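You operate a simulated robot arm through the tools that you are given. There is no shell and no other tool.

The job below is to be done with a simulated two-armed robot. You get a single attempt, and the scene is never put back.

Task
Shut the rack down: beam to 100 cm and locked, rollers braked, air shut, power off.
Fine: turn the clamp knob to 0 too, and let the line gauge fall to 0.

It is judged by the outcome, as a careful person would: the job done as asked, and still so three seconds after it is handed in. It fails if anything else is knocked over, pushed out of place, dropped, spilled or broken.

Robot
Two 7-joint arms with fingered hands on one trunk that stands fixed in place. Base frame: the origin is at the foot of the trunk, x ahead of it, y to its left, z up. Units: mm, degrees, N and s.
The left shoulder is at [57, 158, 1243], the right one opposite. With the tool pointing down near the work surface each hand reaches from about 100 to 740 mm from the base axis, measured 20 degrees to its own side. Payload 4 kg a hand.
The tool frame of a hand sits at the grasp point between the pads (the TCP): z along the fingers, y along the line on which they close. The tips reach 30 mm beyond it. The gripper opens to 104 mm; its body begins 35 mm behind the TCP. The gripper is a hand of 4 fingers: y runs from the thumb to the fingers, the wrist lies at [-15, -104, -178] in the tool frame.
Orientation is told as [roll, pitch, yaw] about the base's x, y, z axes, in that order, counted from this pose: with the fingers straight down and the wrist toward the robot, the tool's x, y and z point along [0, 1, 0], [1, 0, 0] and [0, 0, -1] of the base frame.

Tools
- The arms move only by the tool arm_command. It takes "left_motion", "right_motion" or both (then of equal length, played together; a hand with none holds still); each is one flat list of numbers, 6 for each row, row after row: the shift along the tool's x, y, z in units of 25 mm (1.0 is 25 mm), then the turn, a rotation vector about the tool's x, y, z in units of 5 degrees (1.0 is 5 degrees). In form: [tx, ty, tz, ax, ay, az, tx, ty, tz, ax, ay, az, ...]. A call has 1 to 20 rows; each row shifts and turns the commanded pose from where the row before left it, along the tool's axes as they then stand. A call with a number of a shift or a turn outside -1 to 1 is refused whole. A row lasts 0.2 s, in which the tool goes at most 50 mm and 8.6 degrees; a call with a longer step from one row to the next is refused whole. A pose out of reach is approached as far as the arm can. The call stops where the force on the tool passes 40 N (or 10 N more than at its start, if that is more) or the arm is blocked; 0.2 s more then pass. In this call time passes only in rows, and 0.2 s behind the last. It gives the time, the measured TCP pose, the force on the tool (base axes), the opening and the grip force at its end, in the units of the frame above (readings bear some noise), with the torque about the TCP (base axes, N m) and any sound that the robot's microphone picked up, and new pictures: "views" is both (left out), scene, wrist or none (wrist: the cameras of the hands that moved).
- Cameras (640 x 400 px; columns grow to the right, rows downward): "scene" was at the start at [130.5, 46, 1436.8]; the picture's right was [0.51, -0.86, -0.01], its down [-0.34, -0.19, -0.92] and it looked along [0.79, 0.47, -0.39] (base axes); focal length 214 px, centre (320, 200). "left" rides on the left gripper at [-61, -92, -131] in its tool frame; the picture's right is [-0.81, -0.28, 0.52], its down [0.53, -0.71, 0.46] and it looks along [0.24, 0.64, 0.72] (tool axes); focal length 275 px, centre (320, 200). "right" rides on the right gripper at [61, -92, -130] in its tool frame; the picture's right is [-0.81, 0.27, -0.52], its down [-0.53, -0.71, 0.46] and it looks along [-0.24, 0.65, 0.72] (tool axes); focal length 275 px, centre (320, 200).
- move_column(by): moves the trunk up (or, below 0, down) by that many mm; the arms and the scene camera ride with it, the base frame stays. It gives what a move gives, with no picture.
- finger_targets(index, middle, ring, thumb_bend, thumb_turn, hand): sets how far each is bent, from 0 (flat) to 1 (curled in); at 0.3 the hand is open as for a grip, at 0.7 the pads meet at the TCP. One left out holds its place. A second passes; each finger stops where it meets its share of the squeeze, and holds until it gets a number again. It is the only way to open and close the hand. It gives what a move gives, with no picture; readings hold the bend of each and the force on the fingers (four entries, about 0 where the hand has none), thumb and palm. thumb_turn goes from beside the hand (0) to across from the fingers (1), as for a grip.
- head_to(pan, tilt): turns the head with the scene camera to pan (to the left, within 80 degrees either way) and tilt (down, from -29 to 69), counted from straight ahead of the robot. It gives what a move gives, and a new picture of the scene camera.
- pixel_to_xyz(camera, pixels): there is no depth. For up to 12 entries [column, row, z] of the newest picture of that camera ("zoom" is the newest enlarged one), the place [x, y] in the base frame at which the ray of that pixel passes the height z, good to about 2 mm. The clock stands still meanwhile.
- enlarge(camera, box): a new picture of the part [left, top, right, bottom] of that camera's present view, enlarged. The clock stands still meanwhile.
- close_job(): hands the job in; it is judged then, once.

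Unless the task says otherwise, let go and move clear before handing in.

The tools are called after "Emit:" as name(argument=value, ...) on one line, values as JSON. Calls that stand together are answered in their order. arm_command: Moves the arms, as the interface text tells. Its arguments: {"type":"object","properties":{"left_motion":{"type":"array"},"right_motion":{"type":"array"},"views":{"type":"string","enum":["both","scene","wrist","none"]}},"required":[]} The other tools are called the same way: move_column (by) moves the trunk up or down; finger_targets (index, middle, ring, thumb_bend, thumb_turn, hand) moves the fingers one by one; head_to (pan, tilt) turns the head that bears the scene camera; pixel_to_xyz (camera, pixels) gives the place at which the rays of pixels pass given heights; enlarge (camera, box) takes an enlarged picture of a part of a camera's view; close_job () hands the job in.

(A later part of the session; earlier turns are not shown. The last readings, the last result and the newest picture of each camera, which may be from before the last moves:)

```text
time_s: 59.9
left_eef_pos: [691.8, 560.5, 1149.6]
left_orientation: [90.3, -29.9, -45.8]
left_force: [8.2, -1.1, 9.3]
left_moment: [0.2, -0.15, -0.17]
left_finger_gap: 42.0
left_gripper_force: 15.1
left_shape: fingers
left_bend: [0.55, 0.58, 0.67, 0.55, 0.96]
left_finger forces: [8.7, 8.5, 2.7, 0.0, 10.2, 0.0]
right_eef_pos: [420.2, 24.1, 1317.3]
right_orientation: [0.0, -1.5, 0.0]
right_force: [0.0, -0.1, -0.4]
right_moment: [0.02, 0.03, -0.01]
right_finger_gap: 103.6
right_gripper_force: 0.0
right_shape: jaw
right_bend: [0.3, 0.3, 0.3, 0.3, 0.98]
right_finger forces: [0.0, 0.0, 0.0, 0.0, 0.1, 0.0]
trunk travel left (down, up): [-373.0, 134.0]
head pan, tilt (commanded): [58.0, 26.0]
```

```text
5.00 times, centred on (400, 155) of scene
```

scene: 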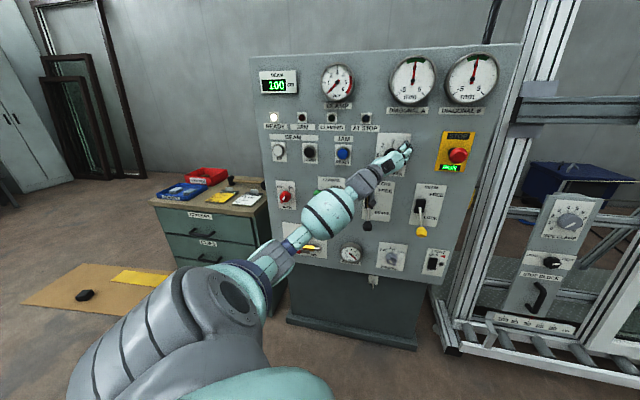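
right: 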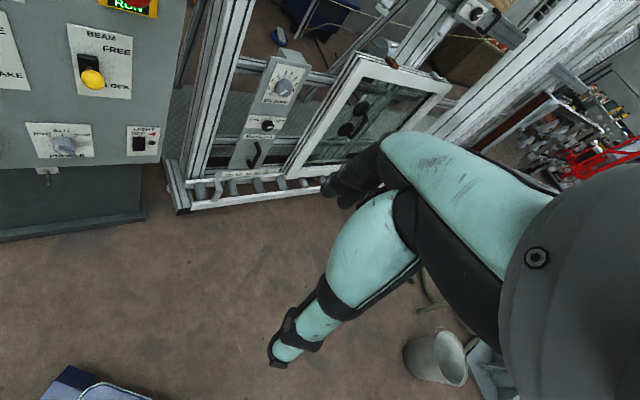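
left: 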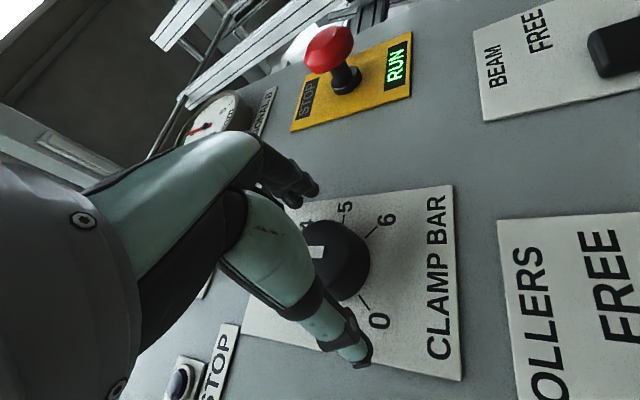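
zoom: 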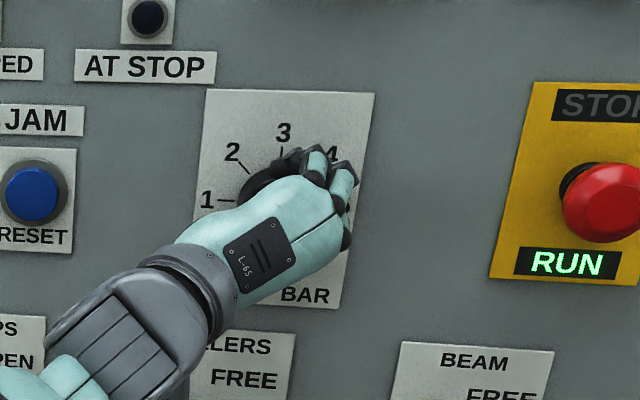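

Grip is firm (index 8.7, middle 8.5, thumb 10.2 N). I'll turn the hand counter-clockwise 30° first and check that the knob follows.

Emit:
arm_command(left_motion=[0, 0.08, 0, 0, 0, -1, 0, 0.06, 0, 0, 0, -1, 0, 0, 0, 0, 0, -1, 0, 0, 0, 0, 0, -1, 0, 0, 0, 0, 0, -1, 0, 0, 0, 0, 0, -1], views="both")

Emit:
enlarge(camera="left", box=[160, 100, 480, 400])

Emit:
enlarge(camera="scene", box=[360, 115, 440, 195])

```text
time_s: 61.3
left_eef_pos: [691.7, 559.2, 1150.9]
left_orientation: [90.3, -60.0, -46.0]
left_force: [2.4, 5.5, 11.4]
left_moment: [0.28, -0.18, 0.05]
left_finger_gap: 42.1
left_gripper_force: 16.4
left_shape: fingers
left_bend: [0.56, 0.58, 0.67, 0.55, 0.97]
left_finger forces: [7.8, 9.1, 4.1, 0.0, 10.9, 0.0]
right_eef_pos: [419.1, 25.8, 1316.1]
right_orientation: [0.0, -1.6, 0.0]
right_force: [0.0, 0.0, -0.5]
right_moment: [0.02, 0.02, -0.01]
right_finger_gap: 103.9
right_gripper_force: 0.0
right_shape: jaw
right_bend: [0.3, 0.3, 0.3, 0.3, 0.98]
right_finger forces: [0.0, 0.0, 0.0, 0.0, 0.1, 0.0]
trunk travel left (down, up): [-373.0, 134.0]
head pan, tilt (commanded): [58.0, 26.0]
```

scene: 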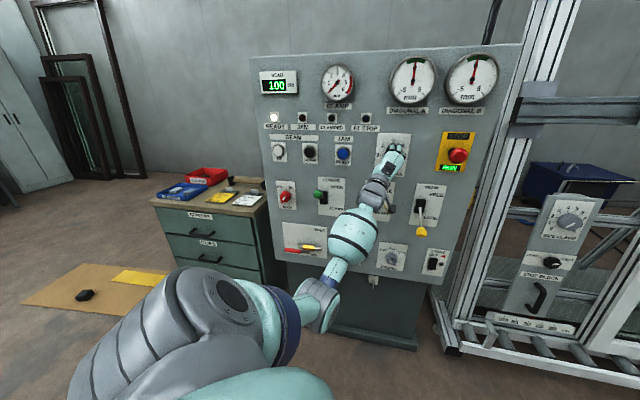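
left: 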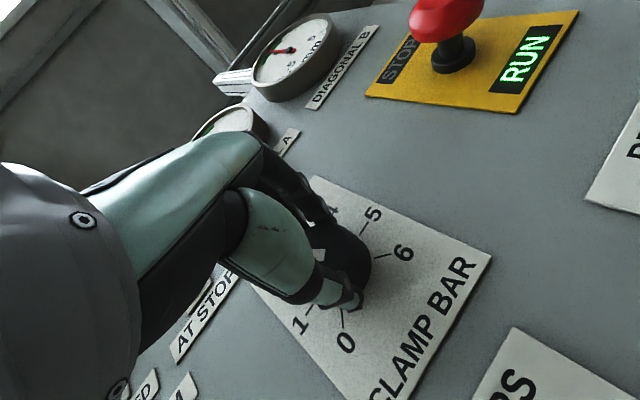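

```text
1.33 times, centred on (320, 250) of left
```

zoom: 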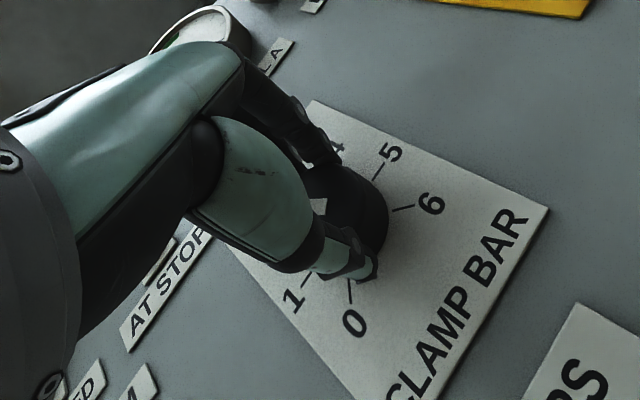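

```text
5.00 times, centred on (400, 155) of scene
```

zoom: 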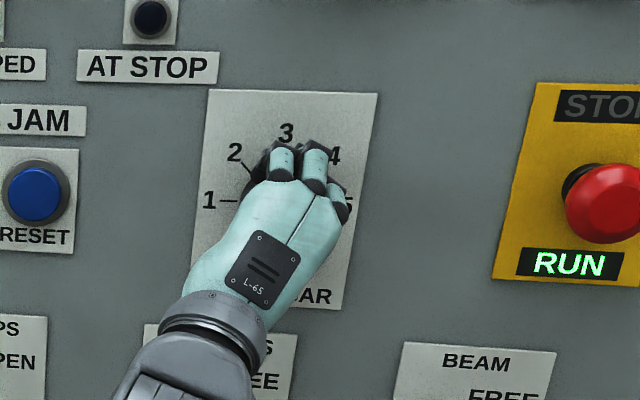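

The white pointer moved with the hand (still beside the thumb at zoom 319,205), so the knob is following. I'll turn a further 60°.

Emit:
arm_command(left_motion=[0, 0, 0, 0, 0, -1, 0, 0, 0, 0, 0, -1, 0, 0, 0, 0, 0, -1, 0, 0, 0, 0, 0, -1, 0, 0, 0, 0, 0, -1, 0, 0, 0, 0, 0, -1, 0, 0, 0, 0, 0, -1, 0, 0, 0, 0, 0, -1, 0, 0, 0, 0, 0, -1, 0, 0, 0, 0, 0, -1, 0, 0, 0, 0, 0, -1, 0, 0, 0, 0, 0, -1], views="both")

Emit:
enlarge(camera="left", box=[160, 100, 480, 400])

Emit:
enlarge(camera="scene", box=[360, 115, 440, 195])

```text
time_s: 63.9
left_eef_pos: [691.2, 562.2, 1151.3]
left_orientation: [-90.1, -59.7, 134.5]
left_force: [-5.8, 8.7, 11.7]
left_moment: [0.34, -0.28, 0.38]
left_finger_gap: 41.8
left_gripper_force: 16.3
left_shape: fingers
left_bend: [0.54, 0.57, 0.66, 0.57, 0.96]
left_finger forces: [10.8, 9.7, 3.0, 0.0, 8.8, 0.0]
right_eef_pos: [416.9, 26.4, 1317.8]
right_orientation: [0.0, -1.6, 0.0]
right_force: [-0.3, 0.4, 0.8]
right_moment: [-0.03, 0.0, 0.01]
right_finger_gap: 104.2
right_gripper_force: 0.0
right_shape: jaw
right_bend: [0.3, 0.3, 0.3, 0.3, 0.98]
right_finger forces: [0.1, 0.1, 0.0, 0.1, 0.1, 0.0]
trunk travel left (down, up): [-373.0, 134.0]
head pan, tilt (commanded): [58.0, 26.0]
```

scene: 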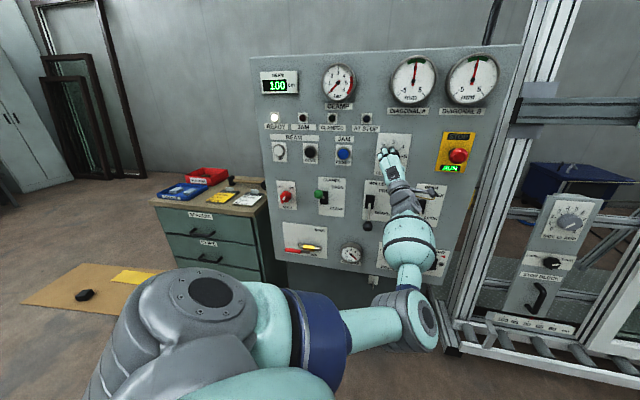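
left: 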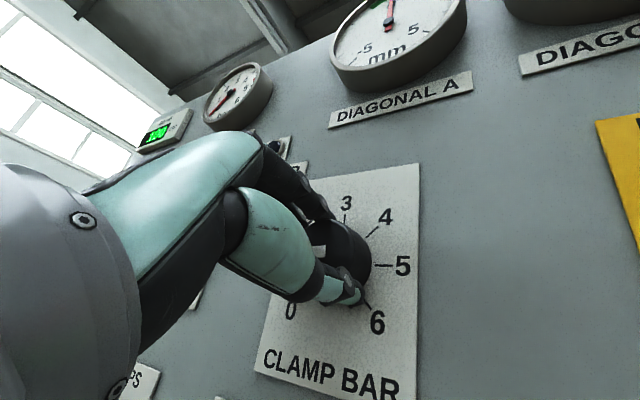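

```text
1.33 times, centred on (320, 250) of left
```

zoom: 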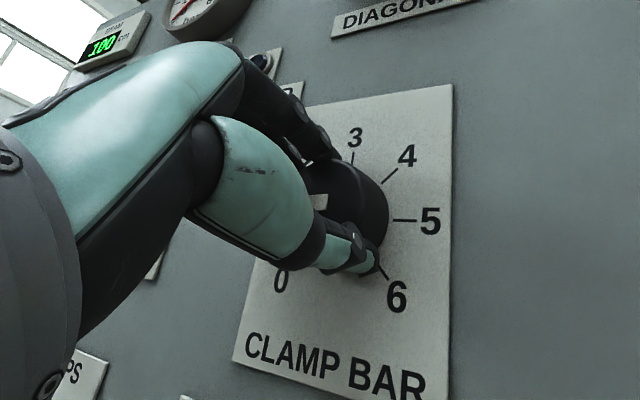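

```text
5.00 times, centred on (400, 155) of scene
```

zoom: 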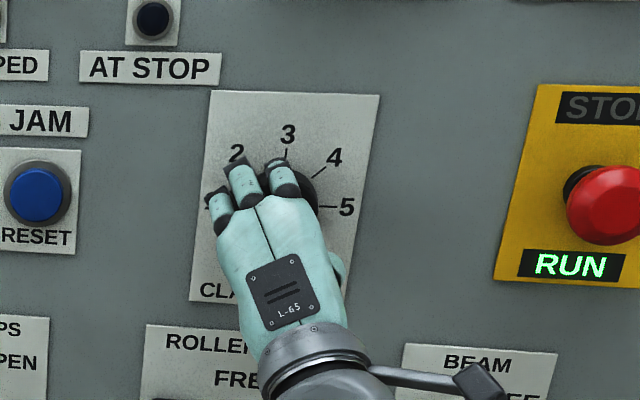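

The knob has turned about 90° so far, its pointer now toward the left, and the grip is still firm. I'll turn another 25° and check the pointer against 0.

Emit:
arm_command(left_motion=[0, 0, 0, 0, 0, -1, 0, 0, 0, 0, 0, -1, 0, 0, 0, 0, 0, -1, 0, 0, 0, 0, 0, -1, 0, 0, 0, 0, 0, -1], views="both")

Emit:
enlarge(camera="left", box=[160, 100, 480, 400])

Emit:
enlarge(camera="scene", box=[360, 115, 440, 195])

```text
time_s: 65.1
left_eef_pos: [689.5, 561.1, 1150.4]
left_orientation: [-90.1, -34.9, 134.4]
left_force: [-8.1, 9.2, 8.9]
left_moment: [0.25, -0.21, 0.53]
left_finger_gap: 41.7
left_gripper_force: 16.4
left_shape: fingers
left_bend: [0.54, 0.57, 0.67, 0.57, 0.96]
left_finger forces: [11.9, 9.9, 2.1, 0.0, 8.5, 0.1]
right_eef_pos: [417.1, 26.3, 1318.8]
right_orientation: [-0.1, -1.6, 0.0]
right_force: [0.3, 0.1, 0.0]
right_moment: [0.02, 0.02, 0.04]
right_finger_gap: 104.0
right_gripper_force: 0.0
right_shape: jaw
right_bend: [0.3, 0.3, 0.3, 0.3, 0.98]
right_finger forces: [0.0, 0.0, 0.0, 0.0, 0.0, 0.0]
trunk travel left (down, up): [-373.0, 134.0]
head pan, tilt (commanded): [58.0, 26.0]
```

scene: 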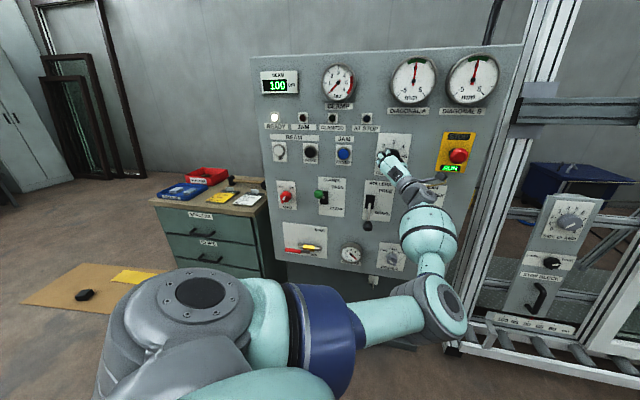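
left: 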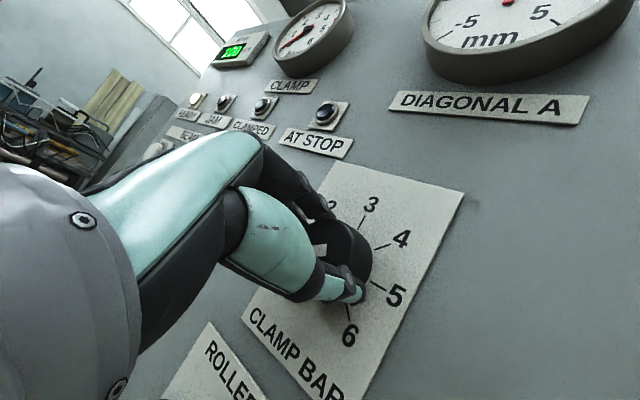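

```text
1.33 times, centred on (320, 250) of left
```

zoom: 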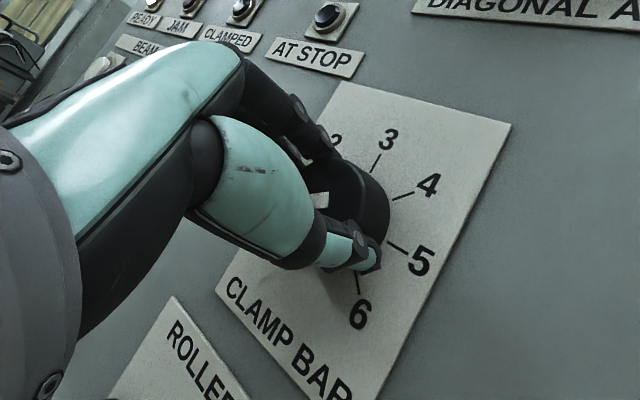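

```text
5.00 times, centred on (400, 155) of scene
```

zoom: 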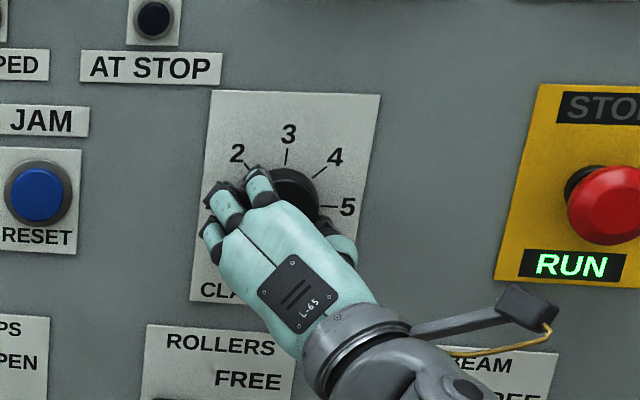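

No stop torque yet (component along the knob axis ≈0). Total turn is about 115°; I'll turn 15° more.

Emit:
arm_command(left_motion=[0, 0, 0, 0, 0, -1, 0, 0, 0, 0, 0, -1, 0, 0, 0, 0, 0, -1], views="both")

Emit:
enlarge(camera="left", box=[240, 150, 440, 350])

```text
time_s: 65.9
left_eef_pos: [689.7, 562.6, 1149.9]
left_orientation: [-90.1, -19.8, 134.3]
left_force: [-13.1, 7.6, 4.3]
left_moment: [0.2, -0.04, 0.63]
left_finger_gap: 41.6
left_gripper_force: 17.4
left_shape: fingers
left_bend: [0.53, 0.57, 0.67, 0.57, 0.96]
left_finger forces: [11.8, 10.3, 3.3, 0.0, 9.3, 0.0]
right_eef_pos: [415.7, 27.4, 1318.7]
right_orientation: [-0.1, -1.7, 0.1]
right_force: [-0.4, -0.8, 0.3]
right_moment: [0.04, -0.02, 0.03]
right_finger_gap: 103.8
right_gripper_force: 0.0
right_shape: jaw
right_bend: [0.3, 0.3, 0.3, 0.3, 0.98]
right_finger forces: [0.1, 0.1, 0.0, 0.1, 0.0, 0.0]
trunk travel left (down, up): [-373.0, 134.0]
head pan, tilt (commanded): [58.0, 26.0]
```

scene: 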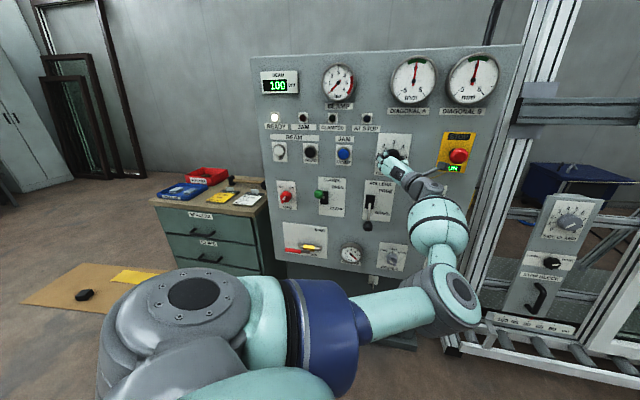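
left: 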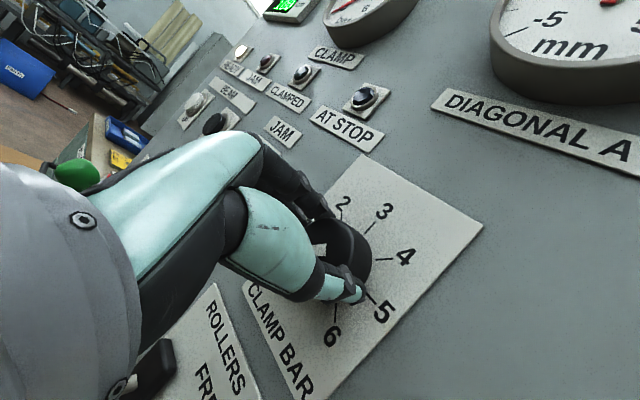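

```text
2.00 times, centred on (340, 250) of left
```

zoom: 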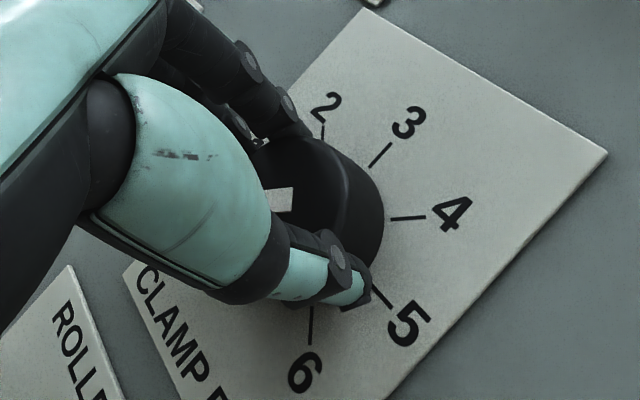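

Ticks are spaced 45° apart, so 0 lies 135° from 3 and I've turned 130°. One more 5° row, then I'll read the pointer.

Emit:
arm_command(left_motion=[0, 0, 0, 0, 0, -1], views="both")

Emit:
enlarge(camera="left", box=[240, 150, 440, 350])

```text
time_s: 66.3
left_eef_pos: [689.6, 562.2, 1151.8]
left_orientation: [-90.1, -15.0, 134.4]
left_force: [-15.4, 5.4, 4.9]
left_moment: [0.3, 0.11, 0.64]
left_finger_gap: 41.8
left_gripper_force: 18.0
left_shape: fingers
left_bend: [0.54, 0.57, 0.66, 0.57, 0.97]
left_finger forces: [11.0, 10.0, 4.8, 0.1, 10.3, 0.1]
right_eef_pos: [416.7, 27.1, 1318.9]
right_orientation: [-0.1, -1.6, 0.0]
right_force: [-0.6, 0.3, -0.8]
right_moment: [-0.01, 0.02, -0.02]
right_finger_gap: 104.1
right_gripper_force: 0.0
right_shape: jaw
right_bend: [0.3, 0.3, 0.3, 0.3, 0.98]
right_finger forces: [0.1, 0.1, 0.0, 0.1, 0.0, 0.0]
trunk travel left (down, up): [-373.0, 134.0]
head pan, tilt (commanded): [58.0, 26.0]
```

scene: 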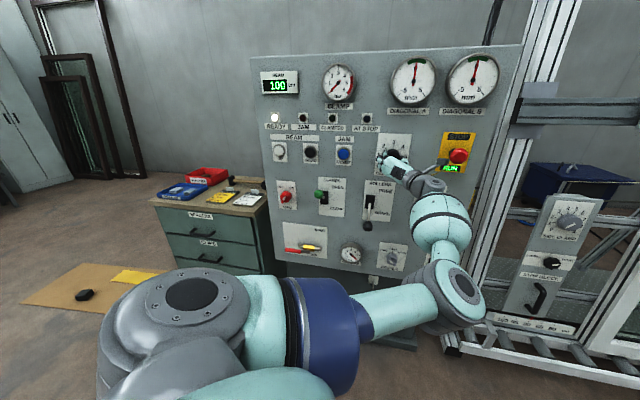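
left: 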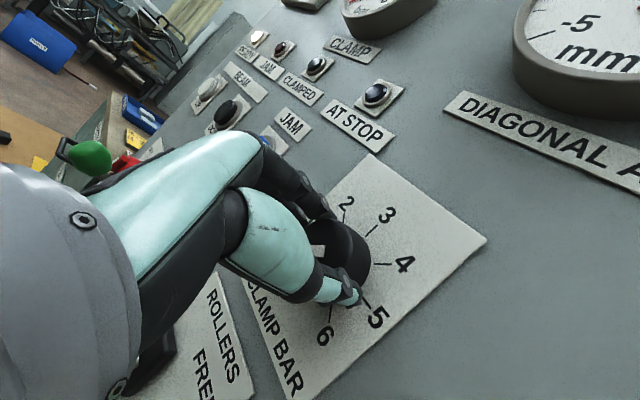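

```text
2.00 times, centred on (340, 250) of left
```

zoom: 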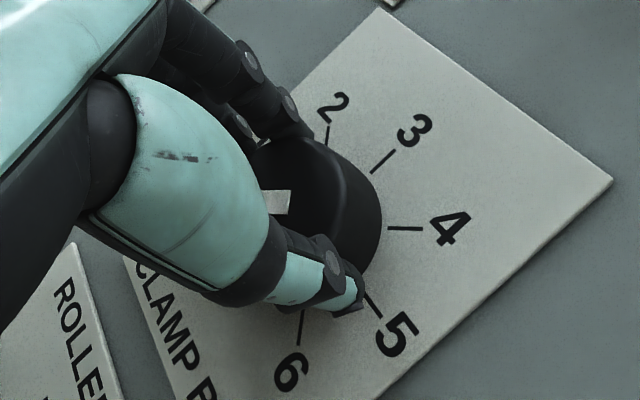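

Torque about the knob axis is rising (0.03→0.29 N·m) and the pointer now lags the hand, so the knob has reached its 0 stop. I'll release and back off to read it.

Emit:
finger_targets(hand="left", index=0.3, middle=0.3, ring=0.3, thumb_bend=0.3)

Emit:
arm_command(left_motion=[0, 0, -1, 0, 0, 0, 0, 0, -1, 0, 0, 0, 0, 0, -1, 0, 0, 0, 0, 0, -1, 0, 0, 0, 0, 0, -1, 0, 0, 0], views="both")

Emit:
enlarge(camera="left", box=[240, 150, 440, 350])

Emit:
enlarge(camera="scene", box=[360, 115, 440, 195])

```text
time_s: 67.3
left_eef_pos: [694.0, 561.2, 1149.6]
left_orientation: [-90.0, -15.1, 134.2]
left_force: [0.9, 0.8, 0.9]
left_moment: [-0.01, 0.01, 0.02]
left_finger_gap: 103.0
left_gripper_force: 0.1
left_shape: fingers
left_bend: [0.3, 0.3, 0.3, 0.3, 0.97]
left_finger forces: [0.1, 0.0, 0.0, 0.0, 0.1, 0.0]
right_eef_pos: [421.2, 26.1, 1316.3]
right_orientation: [-0.1, -1.5, 0.0]
right_force: [0.0, 0.1, 0.1]
right_moment: [-0.01, -0.02, -0.01]
right_finger_gap: 104.2
right_gripper_force: 0.1
right_shape: jaw
right_bend: [0.3, 0.3, 0.3, 0.3, 0.98]
right_finger forces: [0.0, 0.0, 0.0, 0.0, 0.0, 0.0]
trunk travel left (down, up): [-373.0, 134.0]
head pan, tilt (commanded): [58.0, 26.0]
```

```text
time_s: 68.5
left_eef_pos: [602.6, 474.4, 1150.9]
left_orientation: [-90.0, -15.1, 134.3]
left_force: [-0.6, 0.2, 0.8]
left_moment: [-0.02, 0.03, -0.06]
left_finger_gap: 102.7
left_gripper_force: 0.0
left_shape: fingers
left_bend: [0.3, 0.3, 0.3, 0.3, 0.97]
left_finger forces: [0.1, 0.0, 0.1, 0.1, 0.0, 0.1]
right_eef_pos: [419.4, 25.1, 1317.4]
right_orientation: [0.0, -1.5, 0.0]
right_force: [0.2, -0.5, -0.9]
right_moment: [0.0, -0.02, -0.02]
right_finger_gap: 104.0
right_gripper_force: 0.0
right_shape: jaw
right_bend: [0.3, 0.3, 0.3, 0.3, 0.98]
right_finger forces: [0.0, 0.0, 0.1, 0.1, 0.0, 0.0]
trunk travel left (down, up): [-373.0, 134.0]
head pan, tilt (commanded): [58.0, 26.0]
```

scene: 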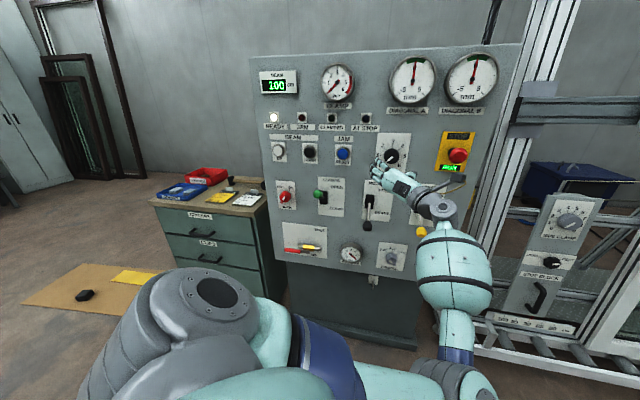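
left: 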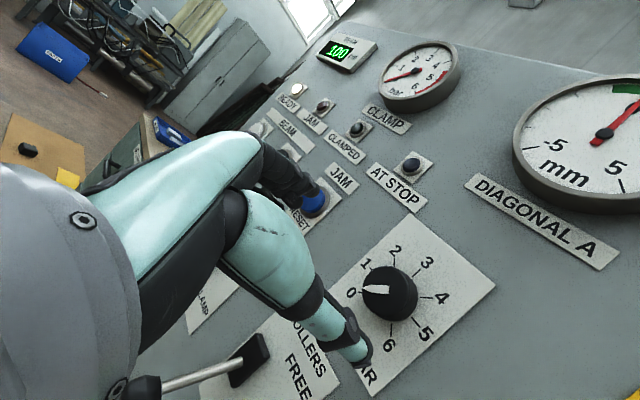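

```text
2.00 times, centred on (340, 250) of left
```

zoom: 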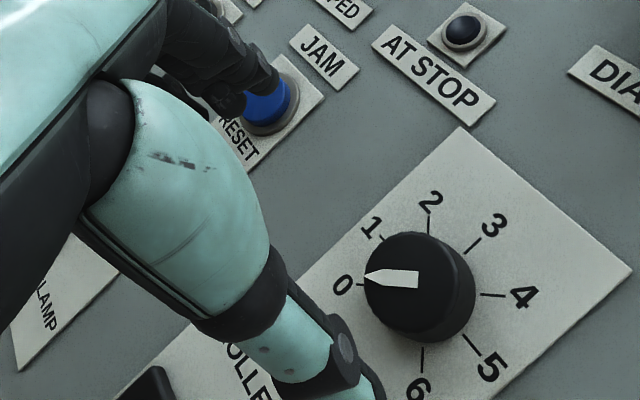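

```text
5.00 times, centred on (400, 155) of scene
```

zoom: 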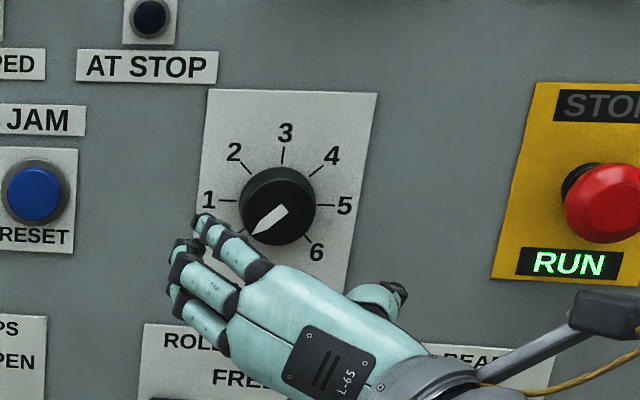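

The pointer now aims at 0 (left zoom 367,277 beside the "0" tick). I'll unwind the wrist by 75° and get a clear view of the dial.

Emit:
arm_command(left_motion=[0, 0, 0, 0, 0, 1, 0, 0, 0, 0, 0, 1, 0, 0, 0, 0, 0, 1, 0, 0, 0, 0, 0, 1, 0, 0, 0, 0, 0, 1, 0, 0, 0, 0, 0, 1, 0, 0, 0, 0, 0, 1, 0, 0, 0, 0, 0, 1, 0, 0, 0, 0, 0, 1, 0, 0, 0, 0, 0, 1, 0, 0, 0, 0, 0, 1, 0, 0, 0, 0, 0, 1, 0, 0, 0, 0, 0, 1, 0, 0, 0, 0, 0, 1, 0, 0, 0, 0, 0, 1], views="both")

Emit:
enlarge(camera="left", box=[300, 200, 500, 400])

```text
time_s: 71.7
left_eef_pos: [602.5, 473.3, 1148.6]
left_orientation: [85.2, -89.9, -41.0]
left_force: [0.2, -0.4, 0.4]
left_moment: [0.0, 0.0, -0.04]
left_finger_gap: 102.9
left_gripper_force: 0.1
left_shape: fingers
left_bend: [0.3, 0.3, 0.3, 0.3, 0.97]
left_finger forces: [0.0, 0.0, 0.1, 0.1, 0.0, 0.0]
right_eef_pos: [420.1, 27.0, 1317.0]
right_orientation: [-0.1, -1.5, 0.0]
right_force: [-0.3, -1.5, -0.1]
right_moment: [0.0, 0.01, -0.02]
right_finger_gap: 104.2
right_gripper_force: 0.2
right_shape: jaw
right_bend: [0.3, 0.3, 0.3, 0.3, 0.98]
right_finger forces: [0.0, 0.0, 0.1, 0.0, 0.1, 0.0]
trunk travel left (down, up): [-373.0, 134.0]
head pan, tilt (commanded): [58.0, 26.0]
```

scene: 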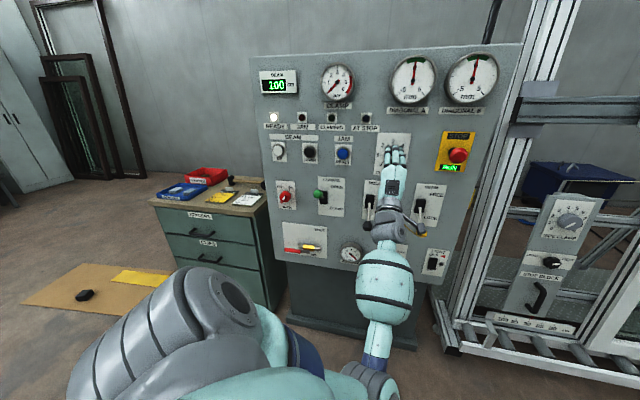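
left: 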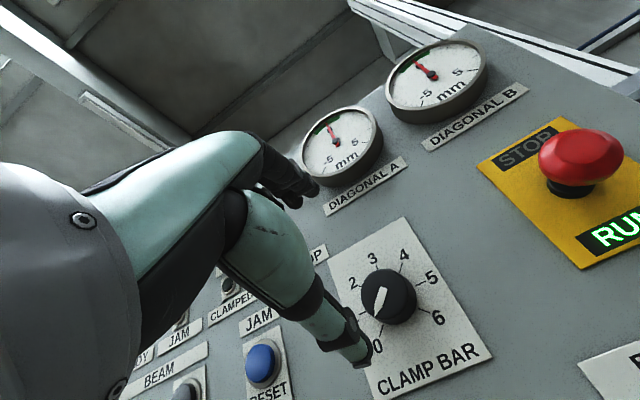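

```text
2.00 times, centred on (400, 300) of left
```

zoom: 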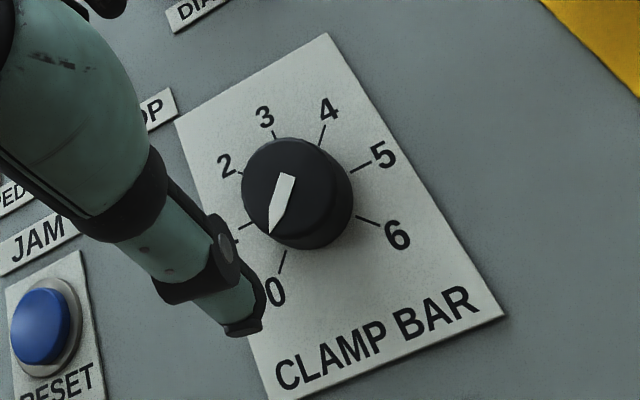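

The pointer is parallel to the "0" tick, so the clamp knob is at 0. Next I'll move the hand left, in front of the air valve's column (U≈-260), before lowering the trunk.

Emit:
arm_command(left_motion=[0.98, 0, -0.03, 0, 0, 0, 0.98, 0, -0.03, 0, 0, 0, 0.98, 0, -0.03, 0, 0, 0, 0.98, 0, -0.03, 0, 0, 0, 0.98, 0, -0.03, 0, 0, 0, 0.98, 0, -0.03, 0, 0, 0, 0.98, 0, -0.03, 0, 0, 0, 0.98, 0, -0.03, 0, 0, 0, 0.98, 0, -0.03, 0, 0, 0, 0.98, 0, -0.03, 0, 0, 0, 0.98, 0, -0.03, 0, 0, 0, 0.98, 0, -0.03, 0, 0, 0, 0.98, 0, -0.03, 0, 0, 0, 0.98, 0, -0.03, 0, 0, 0], views="both")

Emit:
enlarge(camera="scene", box=[360, 115, 440, 195])

```text
time_s: 74.7
left_eef_pos: [356.6, 710.6, 1149.2]
left_orientation: [-16.2, -89.9, 60.4]
left_force: [0.2, -0.4, -0.4]
left_moment: [0.06, 0.0, -0.04]
left_finger_gap: 102.6
left_gripper_force: 0.0
left_shape: fingers
left_bend: [0.3, 0.3, 0.3, 0.3, 0.97]
left_finger forces: [0.0, 0.1, 0.0, 0.0, 0.1, 0.1]
right_eef_pos: [420.3, 25.8, 1318.4]
right_orientation: [-0.1, -1.5, 0.0]
right_force: [0.3, -0.6, 0.7]
right_moment: [-0.04, -0.02, -0.03]
right_finger_gap: 103.7
right_gripper_force: 0.0
right_shape: jaw
right_bend: [0.3, 0.3, 0.3, 0.3, 0.98]
right_finger forces: [0.0, 0.1, 0.0, 0.1, 0.0, 0.1]
trunk travel left (down, up): [-373.0, 134.0]
head pan, tilt (commanded): [58.0, 26.0]
```

scene: 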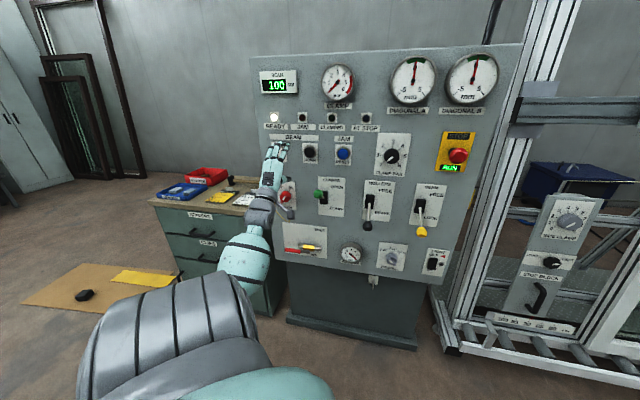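
left: 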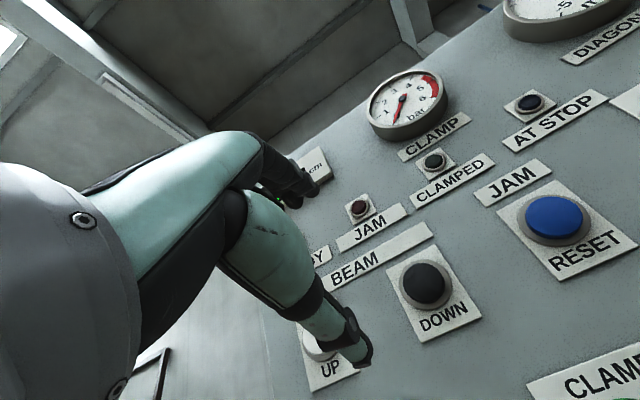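

```text
5.00 times, centred on (400, 155) of scene
```

zoom: 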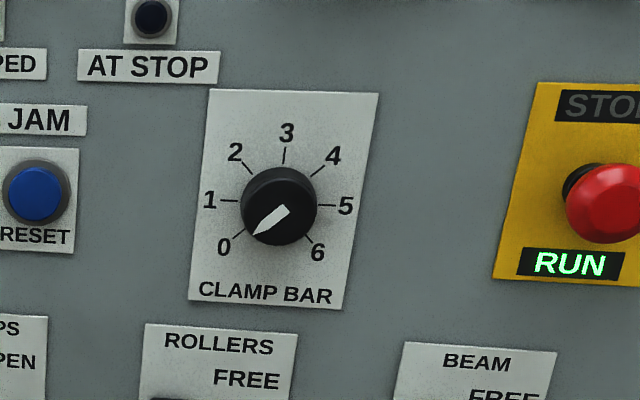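

The dial clearly shows 0. Before lowering the trunk, I'll check where the bench's edges are relative to the arm (floor corner near pixel (274,314), top corner near (256,213)).

Emit:
enlarge(camera="scene", box=[130, 150, 340, 340])

Emit:
pixel_to_xyz(camera="scene", pixels=[[274, 315, 0], [288, 318, 0], [250, 217, 900], [250, 217, 800], [250, 217, 700], [150, 203, 900], [150, 203, 800], [150, 203, 700]])

```text
2.11 times, centred on (235, 245) of scene
```

zoom: 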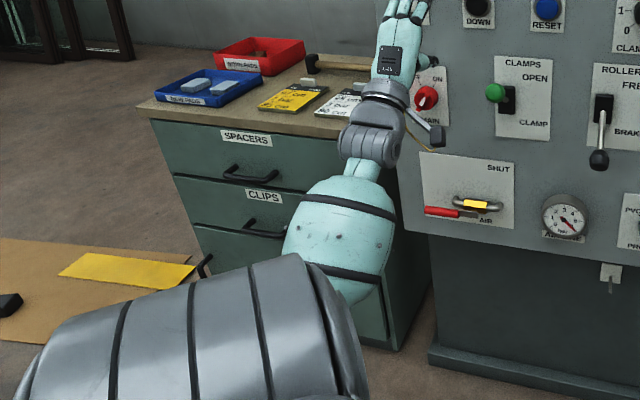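

```text
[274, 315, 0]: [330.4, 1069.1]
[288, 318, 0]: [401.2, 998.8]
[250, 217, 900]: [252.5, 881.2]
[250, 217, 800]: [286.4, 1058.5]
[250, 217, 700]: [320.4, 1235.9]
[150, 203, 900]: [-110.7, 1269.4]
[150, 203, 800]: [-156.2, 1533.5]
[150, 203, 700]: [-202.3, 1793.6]
```

The bench front is at D≈970, behind the panel plane and left of U=-538, so the arm stays clear of it. I'll lower the trunk 230 mm in two steps to bring the hand toward the air valve's height.

Emit:
move_column(by=-130)

Emit:
move_column(by=-100)

Emit:
arm_command(left_motion=[0, 0, 0, 0, 0, 0], views="both")

```text
time_s: 76.3
left_eef_pos: [357.2, 710.2, 1020.9]
left_orientation: [94.6, -89.9, -50.3]
left_force: [0.1, -0.8, 0.0]
left_moment: [0.02, -0.03, 0.0]
left_finger_gap: 103.0
left_gripper_force: 0.0
left_shape: fingers
left_bend: [0.3, 0.3, 0.3, 0.3, 0.97]
left_finger forces: [0.0, 0.0, 0.0, 0.1, 0.1, 0.0]
right_eef_pos: [419.8, 25.8, 1189.4]
right_orientation: [0.0, -1.5, 0.0]
right_force: [-0.8, -0.2, -0.4]
right_moment: [0.01, 0.01, -0.03]
right_finger_gap: 104.3
right_gripper_force: 0.1
right_shape: jaw
right_bend: [0.3, 0.3, 0.3, 0.3, 0.98]
right_finger forces: [0.0, 0.0, 0.1, 0.1, 0.0, 0.0]
trunk travel left (down, up): [-243.0, 264.0]
head pan, tilt (commanded): [58.0, 26.0]
```

```text
time_s: 77.7
left_eef_pos: [356.8, 709.0, 921.1]
left_orientation: [92.6, -89.9, -48.4]
left_force: [-0.3, 0.5, 1.0]
left_moment: [0.02, 0.01, 0.03]
left_finger_gap: 103.0
left_gripper_force: 0.1
left_shape: fingers
left_bend: [0.3, 0.3, 0.3, 0.3, 0.97]
left_finger forces: [0.1, 0.1, 0.1, 0.0, 0.1, 0.0]
right_eef_pos: [419.7, 26.6, 1088.4]
right_orientation: [0.1, -1.5, 0.1]
right_force: [0.4, -0.3, -0.2]
right_moment: [-0.04, 0.0, 0.02]
right_finger_gap: 104.2
right_gripper_force: 0.0
right_shape: jaw
right_bend: [0.3, 0.3, 0.3, 0.3, 0.98]
right_finger forces: [0.0, 0.1, 0.0, 0.0, 0.0, 0.0]
trunk travel left (down, up): [-143.0, 364.0]
head pan, tilt (commanded): [58.0, 26.0]
```

```text
time_s: 78.0
left_eef_pos: [356.2, 709.1, 921.7]
left_orientation: [85.9, -89.9, -41.7]
left_force: [-0.2, 0.2, -0.4]
left_moment: [-0.02, 0.0, 0.03]
left_finger_gap: 102.8
left_gripper_force: 0.0
left_shape: fingers
left_bend: [0.3, 0.3, 0.3, 0.3, 0.97]
left_finger forces: [0.0, 0.1, 0.0, 0.0, 0.0, 0.1]
right_eef_pos: [419.3, 26.6, 1088.4]
right_orientation: [0.0, -1.5, 0.0]
right_force: [0.7, -0.4, -0.2]
right_moment: [0.0, 0.02, 0.01]
right_finger_gap: 104.2
right_gripper_force: 0.0
right_shape: jaw
right_bend: [0.3, 0.3, 0.3, 0.3, 0.98]
right_finger forces: [0.0, 0.0, 0.1, 0.0, 0.0, 0.1]
trunk travel left (down, up): [-143.0, 364.0]
head pan, tilt (commanded): [58.0, 26.0]
```

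scene: 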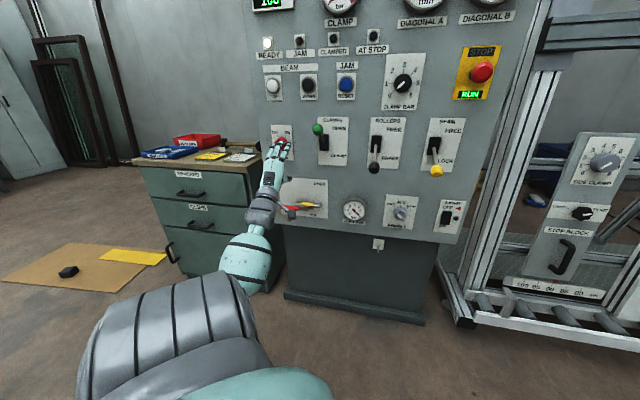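
left: 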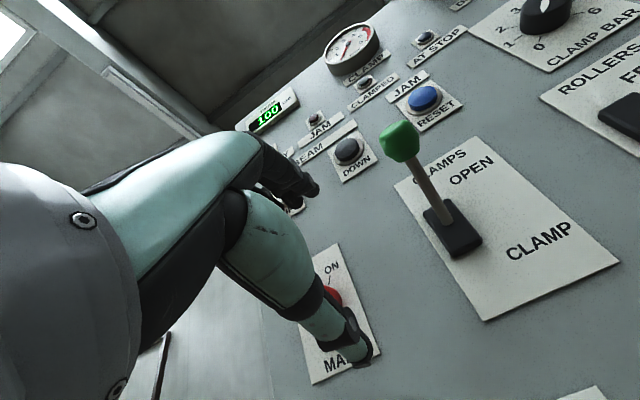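

The scene camera now sees the air valve more squarely at about (308,207). I'll enlarge it and cast rays for the pivot and handle.

Emit:
enlarge(camera="scene", box=[270, 170, 350, 230])

Emit:
enlarge(camera="scene", box=[330, 190, 420, 240])

```text
6.67 times, centred on (310, 200) of scene
```

zoom: 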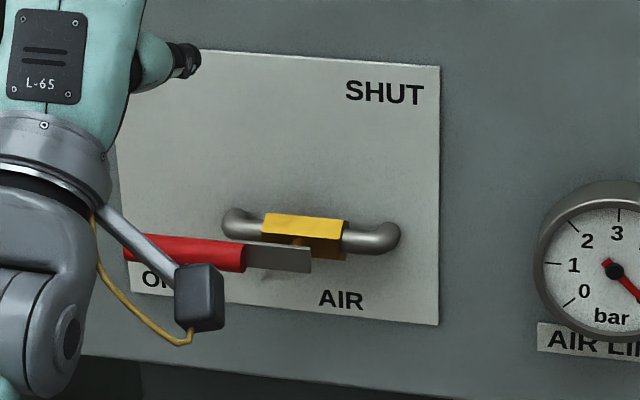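

```text
7.11 times, centred on (375, 215) of scene
```

zoom: 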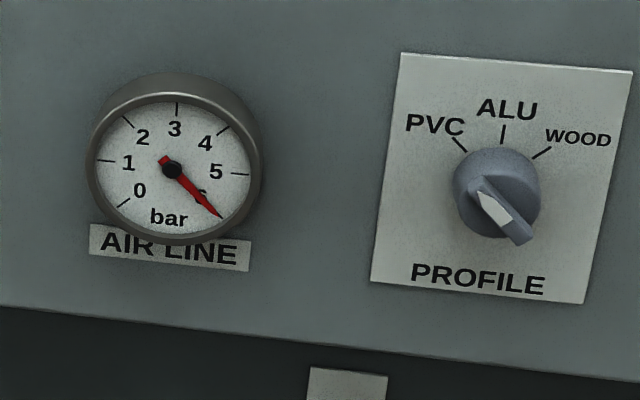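

The handle is a flat bar pointing left, pivoting near zoom (305,257); SHUT is at the upper right, so it should swing up. I'll triangulate using the new, lower camera position against the earlier rays.

Emit:
pixel_to_xyz(camera="scene", pixels=[[308.8, 209, 750], [308.8, 209, 650], [298.75, 208.7, 750], [298.75, 208.7, 650], [280.75, 207.5, 750], [280.75, 207.5, 650], [307.45, 205.25, 750], [307.45, 205.25, 650], [297.25, 203.3, 750], [297.25, 203.3, 650], [319.75, 205.55, 750], [319.75, 205.55, 650]])

```text
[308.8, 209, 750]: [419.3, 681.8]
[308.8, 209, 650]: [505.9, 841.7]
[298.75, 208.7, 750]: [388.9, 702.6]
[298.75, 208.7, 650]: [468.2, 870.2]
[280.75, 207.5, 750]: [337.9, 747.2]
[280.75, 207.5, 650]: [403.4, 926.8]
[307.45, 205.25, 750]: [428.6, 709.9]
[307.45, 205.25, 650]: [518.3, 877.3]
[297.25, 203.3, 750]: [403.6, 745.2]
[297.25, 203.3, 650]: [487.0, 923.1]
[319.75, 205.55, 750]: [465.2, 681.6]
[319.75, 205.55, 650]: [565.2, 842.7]
```

Handle geometry is resolved: pivot ≈(U=-242, z=691), bar at D≈872 extending left to U=-352; the pipe body sits at D≈909. I'll lower the trunk 120 mm more for reach and close the fingers into a pusher.

Emit:
move_column(by=-120)

Emit:
finger_targets(hand="left", index=0.7, middle=0.7, ring=0.7, thumb_bend=0.7)

Emit:
head_to(pan=58, tilt=20)

```text
time_s: 79.5
left_eef_pos: [357.0, 710.8, 800.8]
left_orientation: [91.1, -89.7, -47.0]
left_force: [0.6, 0.2, 0.5]
left_moment: [0.0, 0.0, -0.02]
left_finger_gap: 103.0
left_gripper_force: 0.0
left_shape: fingers
left_bend: [0.3, 0.3, 0.3, 0.3, 0.97]
left_finger forces: [0.0, 0.0, 0.0, 0.0, 0.0, 0.1]
right_eef_pos: [418.8, 25.1, 967.1]
right_orientation: [0.0, -1.4, -0.1]
right_force: [0.6, -0.4, -0.1]
right_moment: [0.01, -0.01, -0.01]
right_finger_gap: 103.8
right_gripper_force: 0.0
right_shape: jaw
right_bend: [0.3, 0.3, 0.3, 0.3, 0.98]
right_finger forces: [0.0, 0.0, 0.1, 0.1, 0.0, 0.1]
trunk travel left (down, up): [-23.0, 484.0]
head pan, tilt (commanded): [58.0, 26.0]
```

```text
time_s: 80.5
left_eef_pos: [355.5, 708.8, 800.3]
left_orientation: [73.5, -89.8, -29.3]
left_force: [-0.9, 0.5, -1.0]
left_moment: [-0.02, -0.06, -0.02]
left_finger_gap: 1.8
left_gripper_force: 0.0
left_shape: fingers
left_bend: [0.7, 0.7, 0.7, 0.7, 0.97]
left_finger forces: [0.1, 0.0, 0.0, 0.0, 0.1, 0.1]
right_eef_pos: [418.8, 25.5, 967.6]
right_orientation: [-0.1, -1.4, 0.0]
right_force: [-0.3, 0.3, -0.7]
right_moment: [0.0, -0.04, -0.05]
right_finger_gap: 103.7
right_gripper_force: 0.1
right_shape: jaw
right_bend: [0.3, 0.3, 0.3, 0.3, 0.98]
right_finger forces: [0.1, 0.0, 0.0, 0.0, 0.0, 0.0]
trunk travel left (down, up): [-23.0, 484.0]
head pan, tilt (commanded): [58.0, 26.0]
```

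```text
time_s: 81.2
left_eef_pos: [356.1, 709.4, 801.0]
left_orientation: [68.9, -89.9, -24.6]
left_force: [-0.4, -0.7, 0.4]
left_moment: [0.0, 0.02, 0.0]
left_finger_gap: 1.4
left_gripper_force: 0.1
left_shape: fingers
left_bend: [0.7, 0.7, 0.7, 0.7, 0.97]
left_finger forces: [0.0, 0.0, 0.1, 0.0, 0.0, 0.1]
right_eef_pos: [418.9, 26.4, 967.3]
right_orientation: [0.0, -1.5, 0.0]
right_force: [0.7, 0.1, -0.2]
right_moment: [-0.01, -0.02, -0.01]
right_finger_gap: 104.1
right_gripper_force: 0.0
right_shape: jaw
right_bend: [0.3, 0.3, 0.3, 0.3, 0.98]
right_finger forces: [0.1, 0.0, 0.0, 0.0, 0.1, 0.0]
trunk travel left (down, up): [-23.0, 484.0]
head pan, tilt (commanded): [58.0, 20.0]
```

scene: 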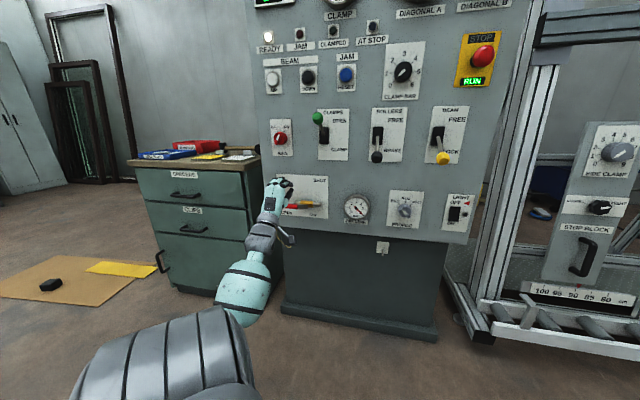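

The pusher is formed at [356,709,801]. I'll move down and left to sit below and in front of the red grip (U≈-325, z≈625).

Emit:
arm_command(left_motion=[0.33, -0.88, 0, 0, 0, 0, 0.33, -0.88, 0, 0, 0, 0, 0.33, -0.88, 0, 0, 0, 0, 0.33, -0.88, 0, 0, 0, 0, 0.33, -0.88, 0, 0, 0, 0, 0.33, -0.88, 0, 0, 0, 0, 0.33, -0.88, 0, 0, 0, 0, 0.33, -0.88, 0, 0, 0, 0], views="both")

Emit:
enlarge(camera="scene", box=[240, 160, 340, 230])

```text
time_s: 83.0
left_eef_pos: [310.1, 757.3, 623.9]
left_orientation: [33.0, -90.0, 11.3]
left_force: [-0.8, -0.5, 0.2]
left_moment: [0.01, -0.01, -0.01]
left_finger_gap: 1.5
left_gripper_force: 0.0
left_shape: fingers
left_bend: [0.7, 0.7, 0.7, 0.7, 0.97]
left_finger forces: [0.1, 0.0, 0.1, 0.0, 0.1, 0.0]
right_eef_pos: [418.9, 26.8, 966.7]
right_orientation: [0.1, -1.5, 0.1]
right_force: [0.2, -0.6, -0.4]
right_moment: [0.0, 0.01, 0.01]
right_finger_gap: 104.0
right_gripper_force: 0.1
right_shape: jaw
right_bend: [0.3, 0.3, 0.3, 0.3, 0.98]
right_finger forces: [0.0, 0.1, 0.0, 0.0, 0.1, 0.0]
trunk travel left (down, up): [-23.0, 484.0]
head pan, tilt (commanded): [58.0, 20.0]
```

scene: 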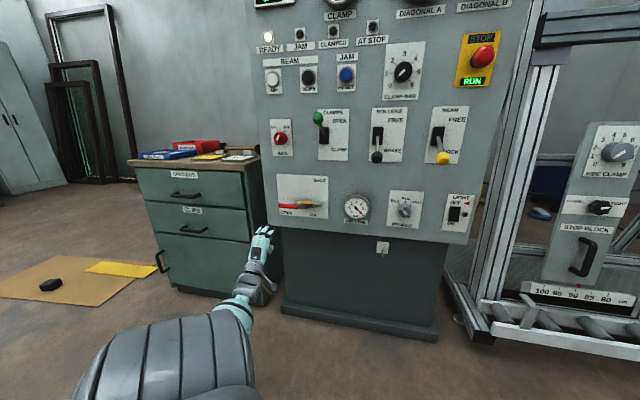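
left: 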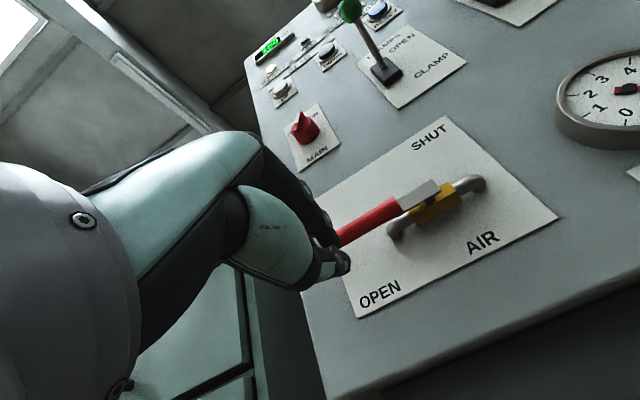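

```text
5.71 times, centred on (290, 195) of scene
```

zoom: 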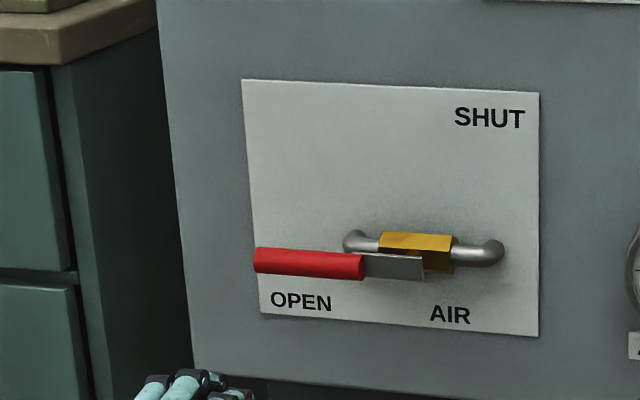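

Clear view: red grip spans zoom (255–365, 262) and the hand is below it at U=-325. I'll drop 15 mm more and slide the fingers forward underneath the grip.

Emit:
arm_command(left_motion=[0, -0.6, 0, 0, 0, 0, 0, 0, 0.94, 0, 0, 0, 0, 0, 0.94, 0, 0, 0, 0, 0, 0.94, 0, 0, 0, 0, 0, 0.94, 0, 0, 0, 0, 0, 0.8, 0, 0, 0], views="both")

Emit:
enlarge(camera="scene", box=[240, 160, 340, 230])

```text
time_s: 84.4
left_eef_pos: [393.2, 835.5, 609.3]
left_orientation: [48.0, -89.9, -3.7]
left_force: [0.3, 0.5, -0.5]
left_moment: [0.0, -0.02, 0.02]
left_finger_gap: 1.3
left_gripper_force: 0.2
left_shape: fingers
left_bend: [0.7, 0.7, 0.7, 0.7, 0.97]
left_finger forces: [0.1, 0.0, 0.1, 0.1, 0.1, 0.1]
right_eef_pos: [419.5, 25.4, 967.2]
right_orientation: [0.0, -1.4, 0.0]
right_force: [-0.1, 0.0, 0.4]
right_moment: [0.01, 0.0, -0.01]
right_finger_gap: 104.2
right_gripper_force: 0.1
right_shape: jaw
right_bend: [0.3, 0.3, 0.3, 0.3, 0.98]
right_finger forces: [0.0, 0.0, 0.1, 0.1, 0.0, 0.0]
trunk travel left (down, up): [-23.0, 484.0]
head pan, tilt (commanded): [58.0, 20.0]
```

scene: 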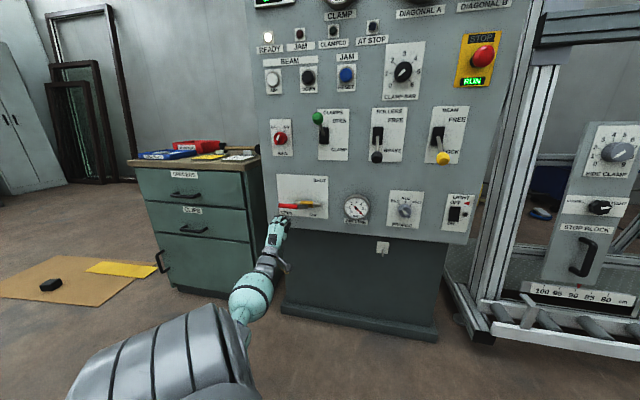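
left: 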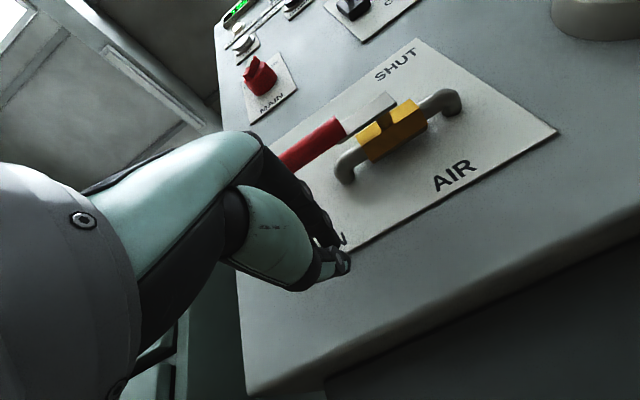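

```text
5.71 times, centred on (290, 195) of scene
```

zoom: 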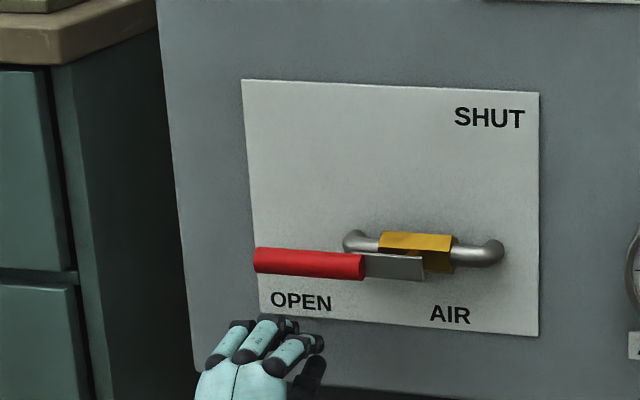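

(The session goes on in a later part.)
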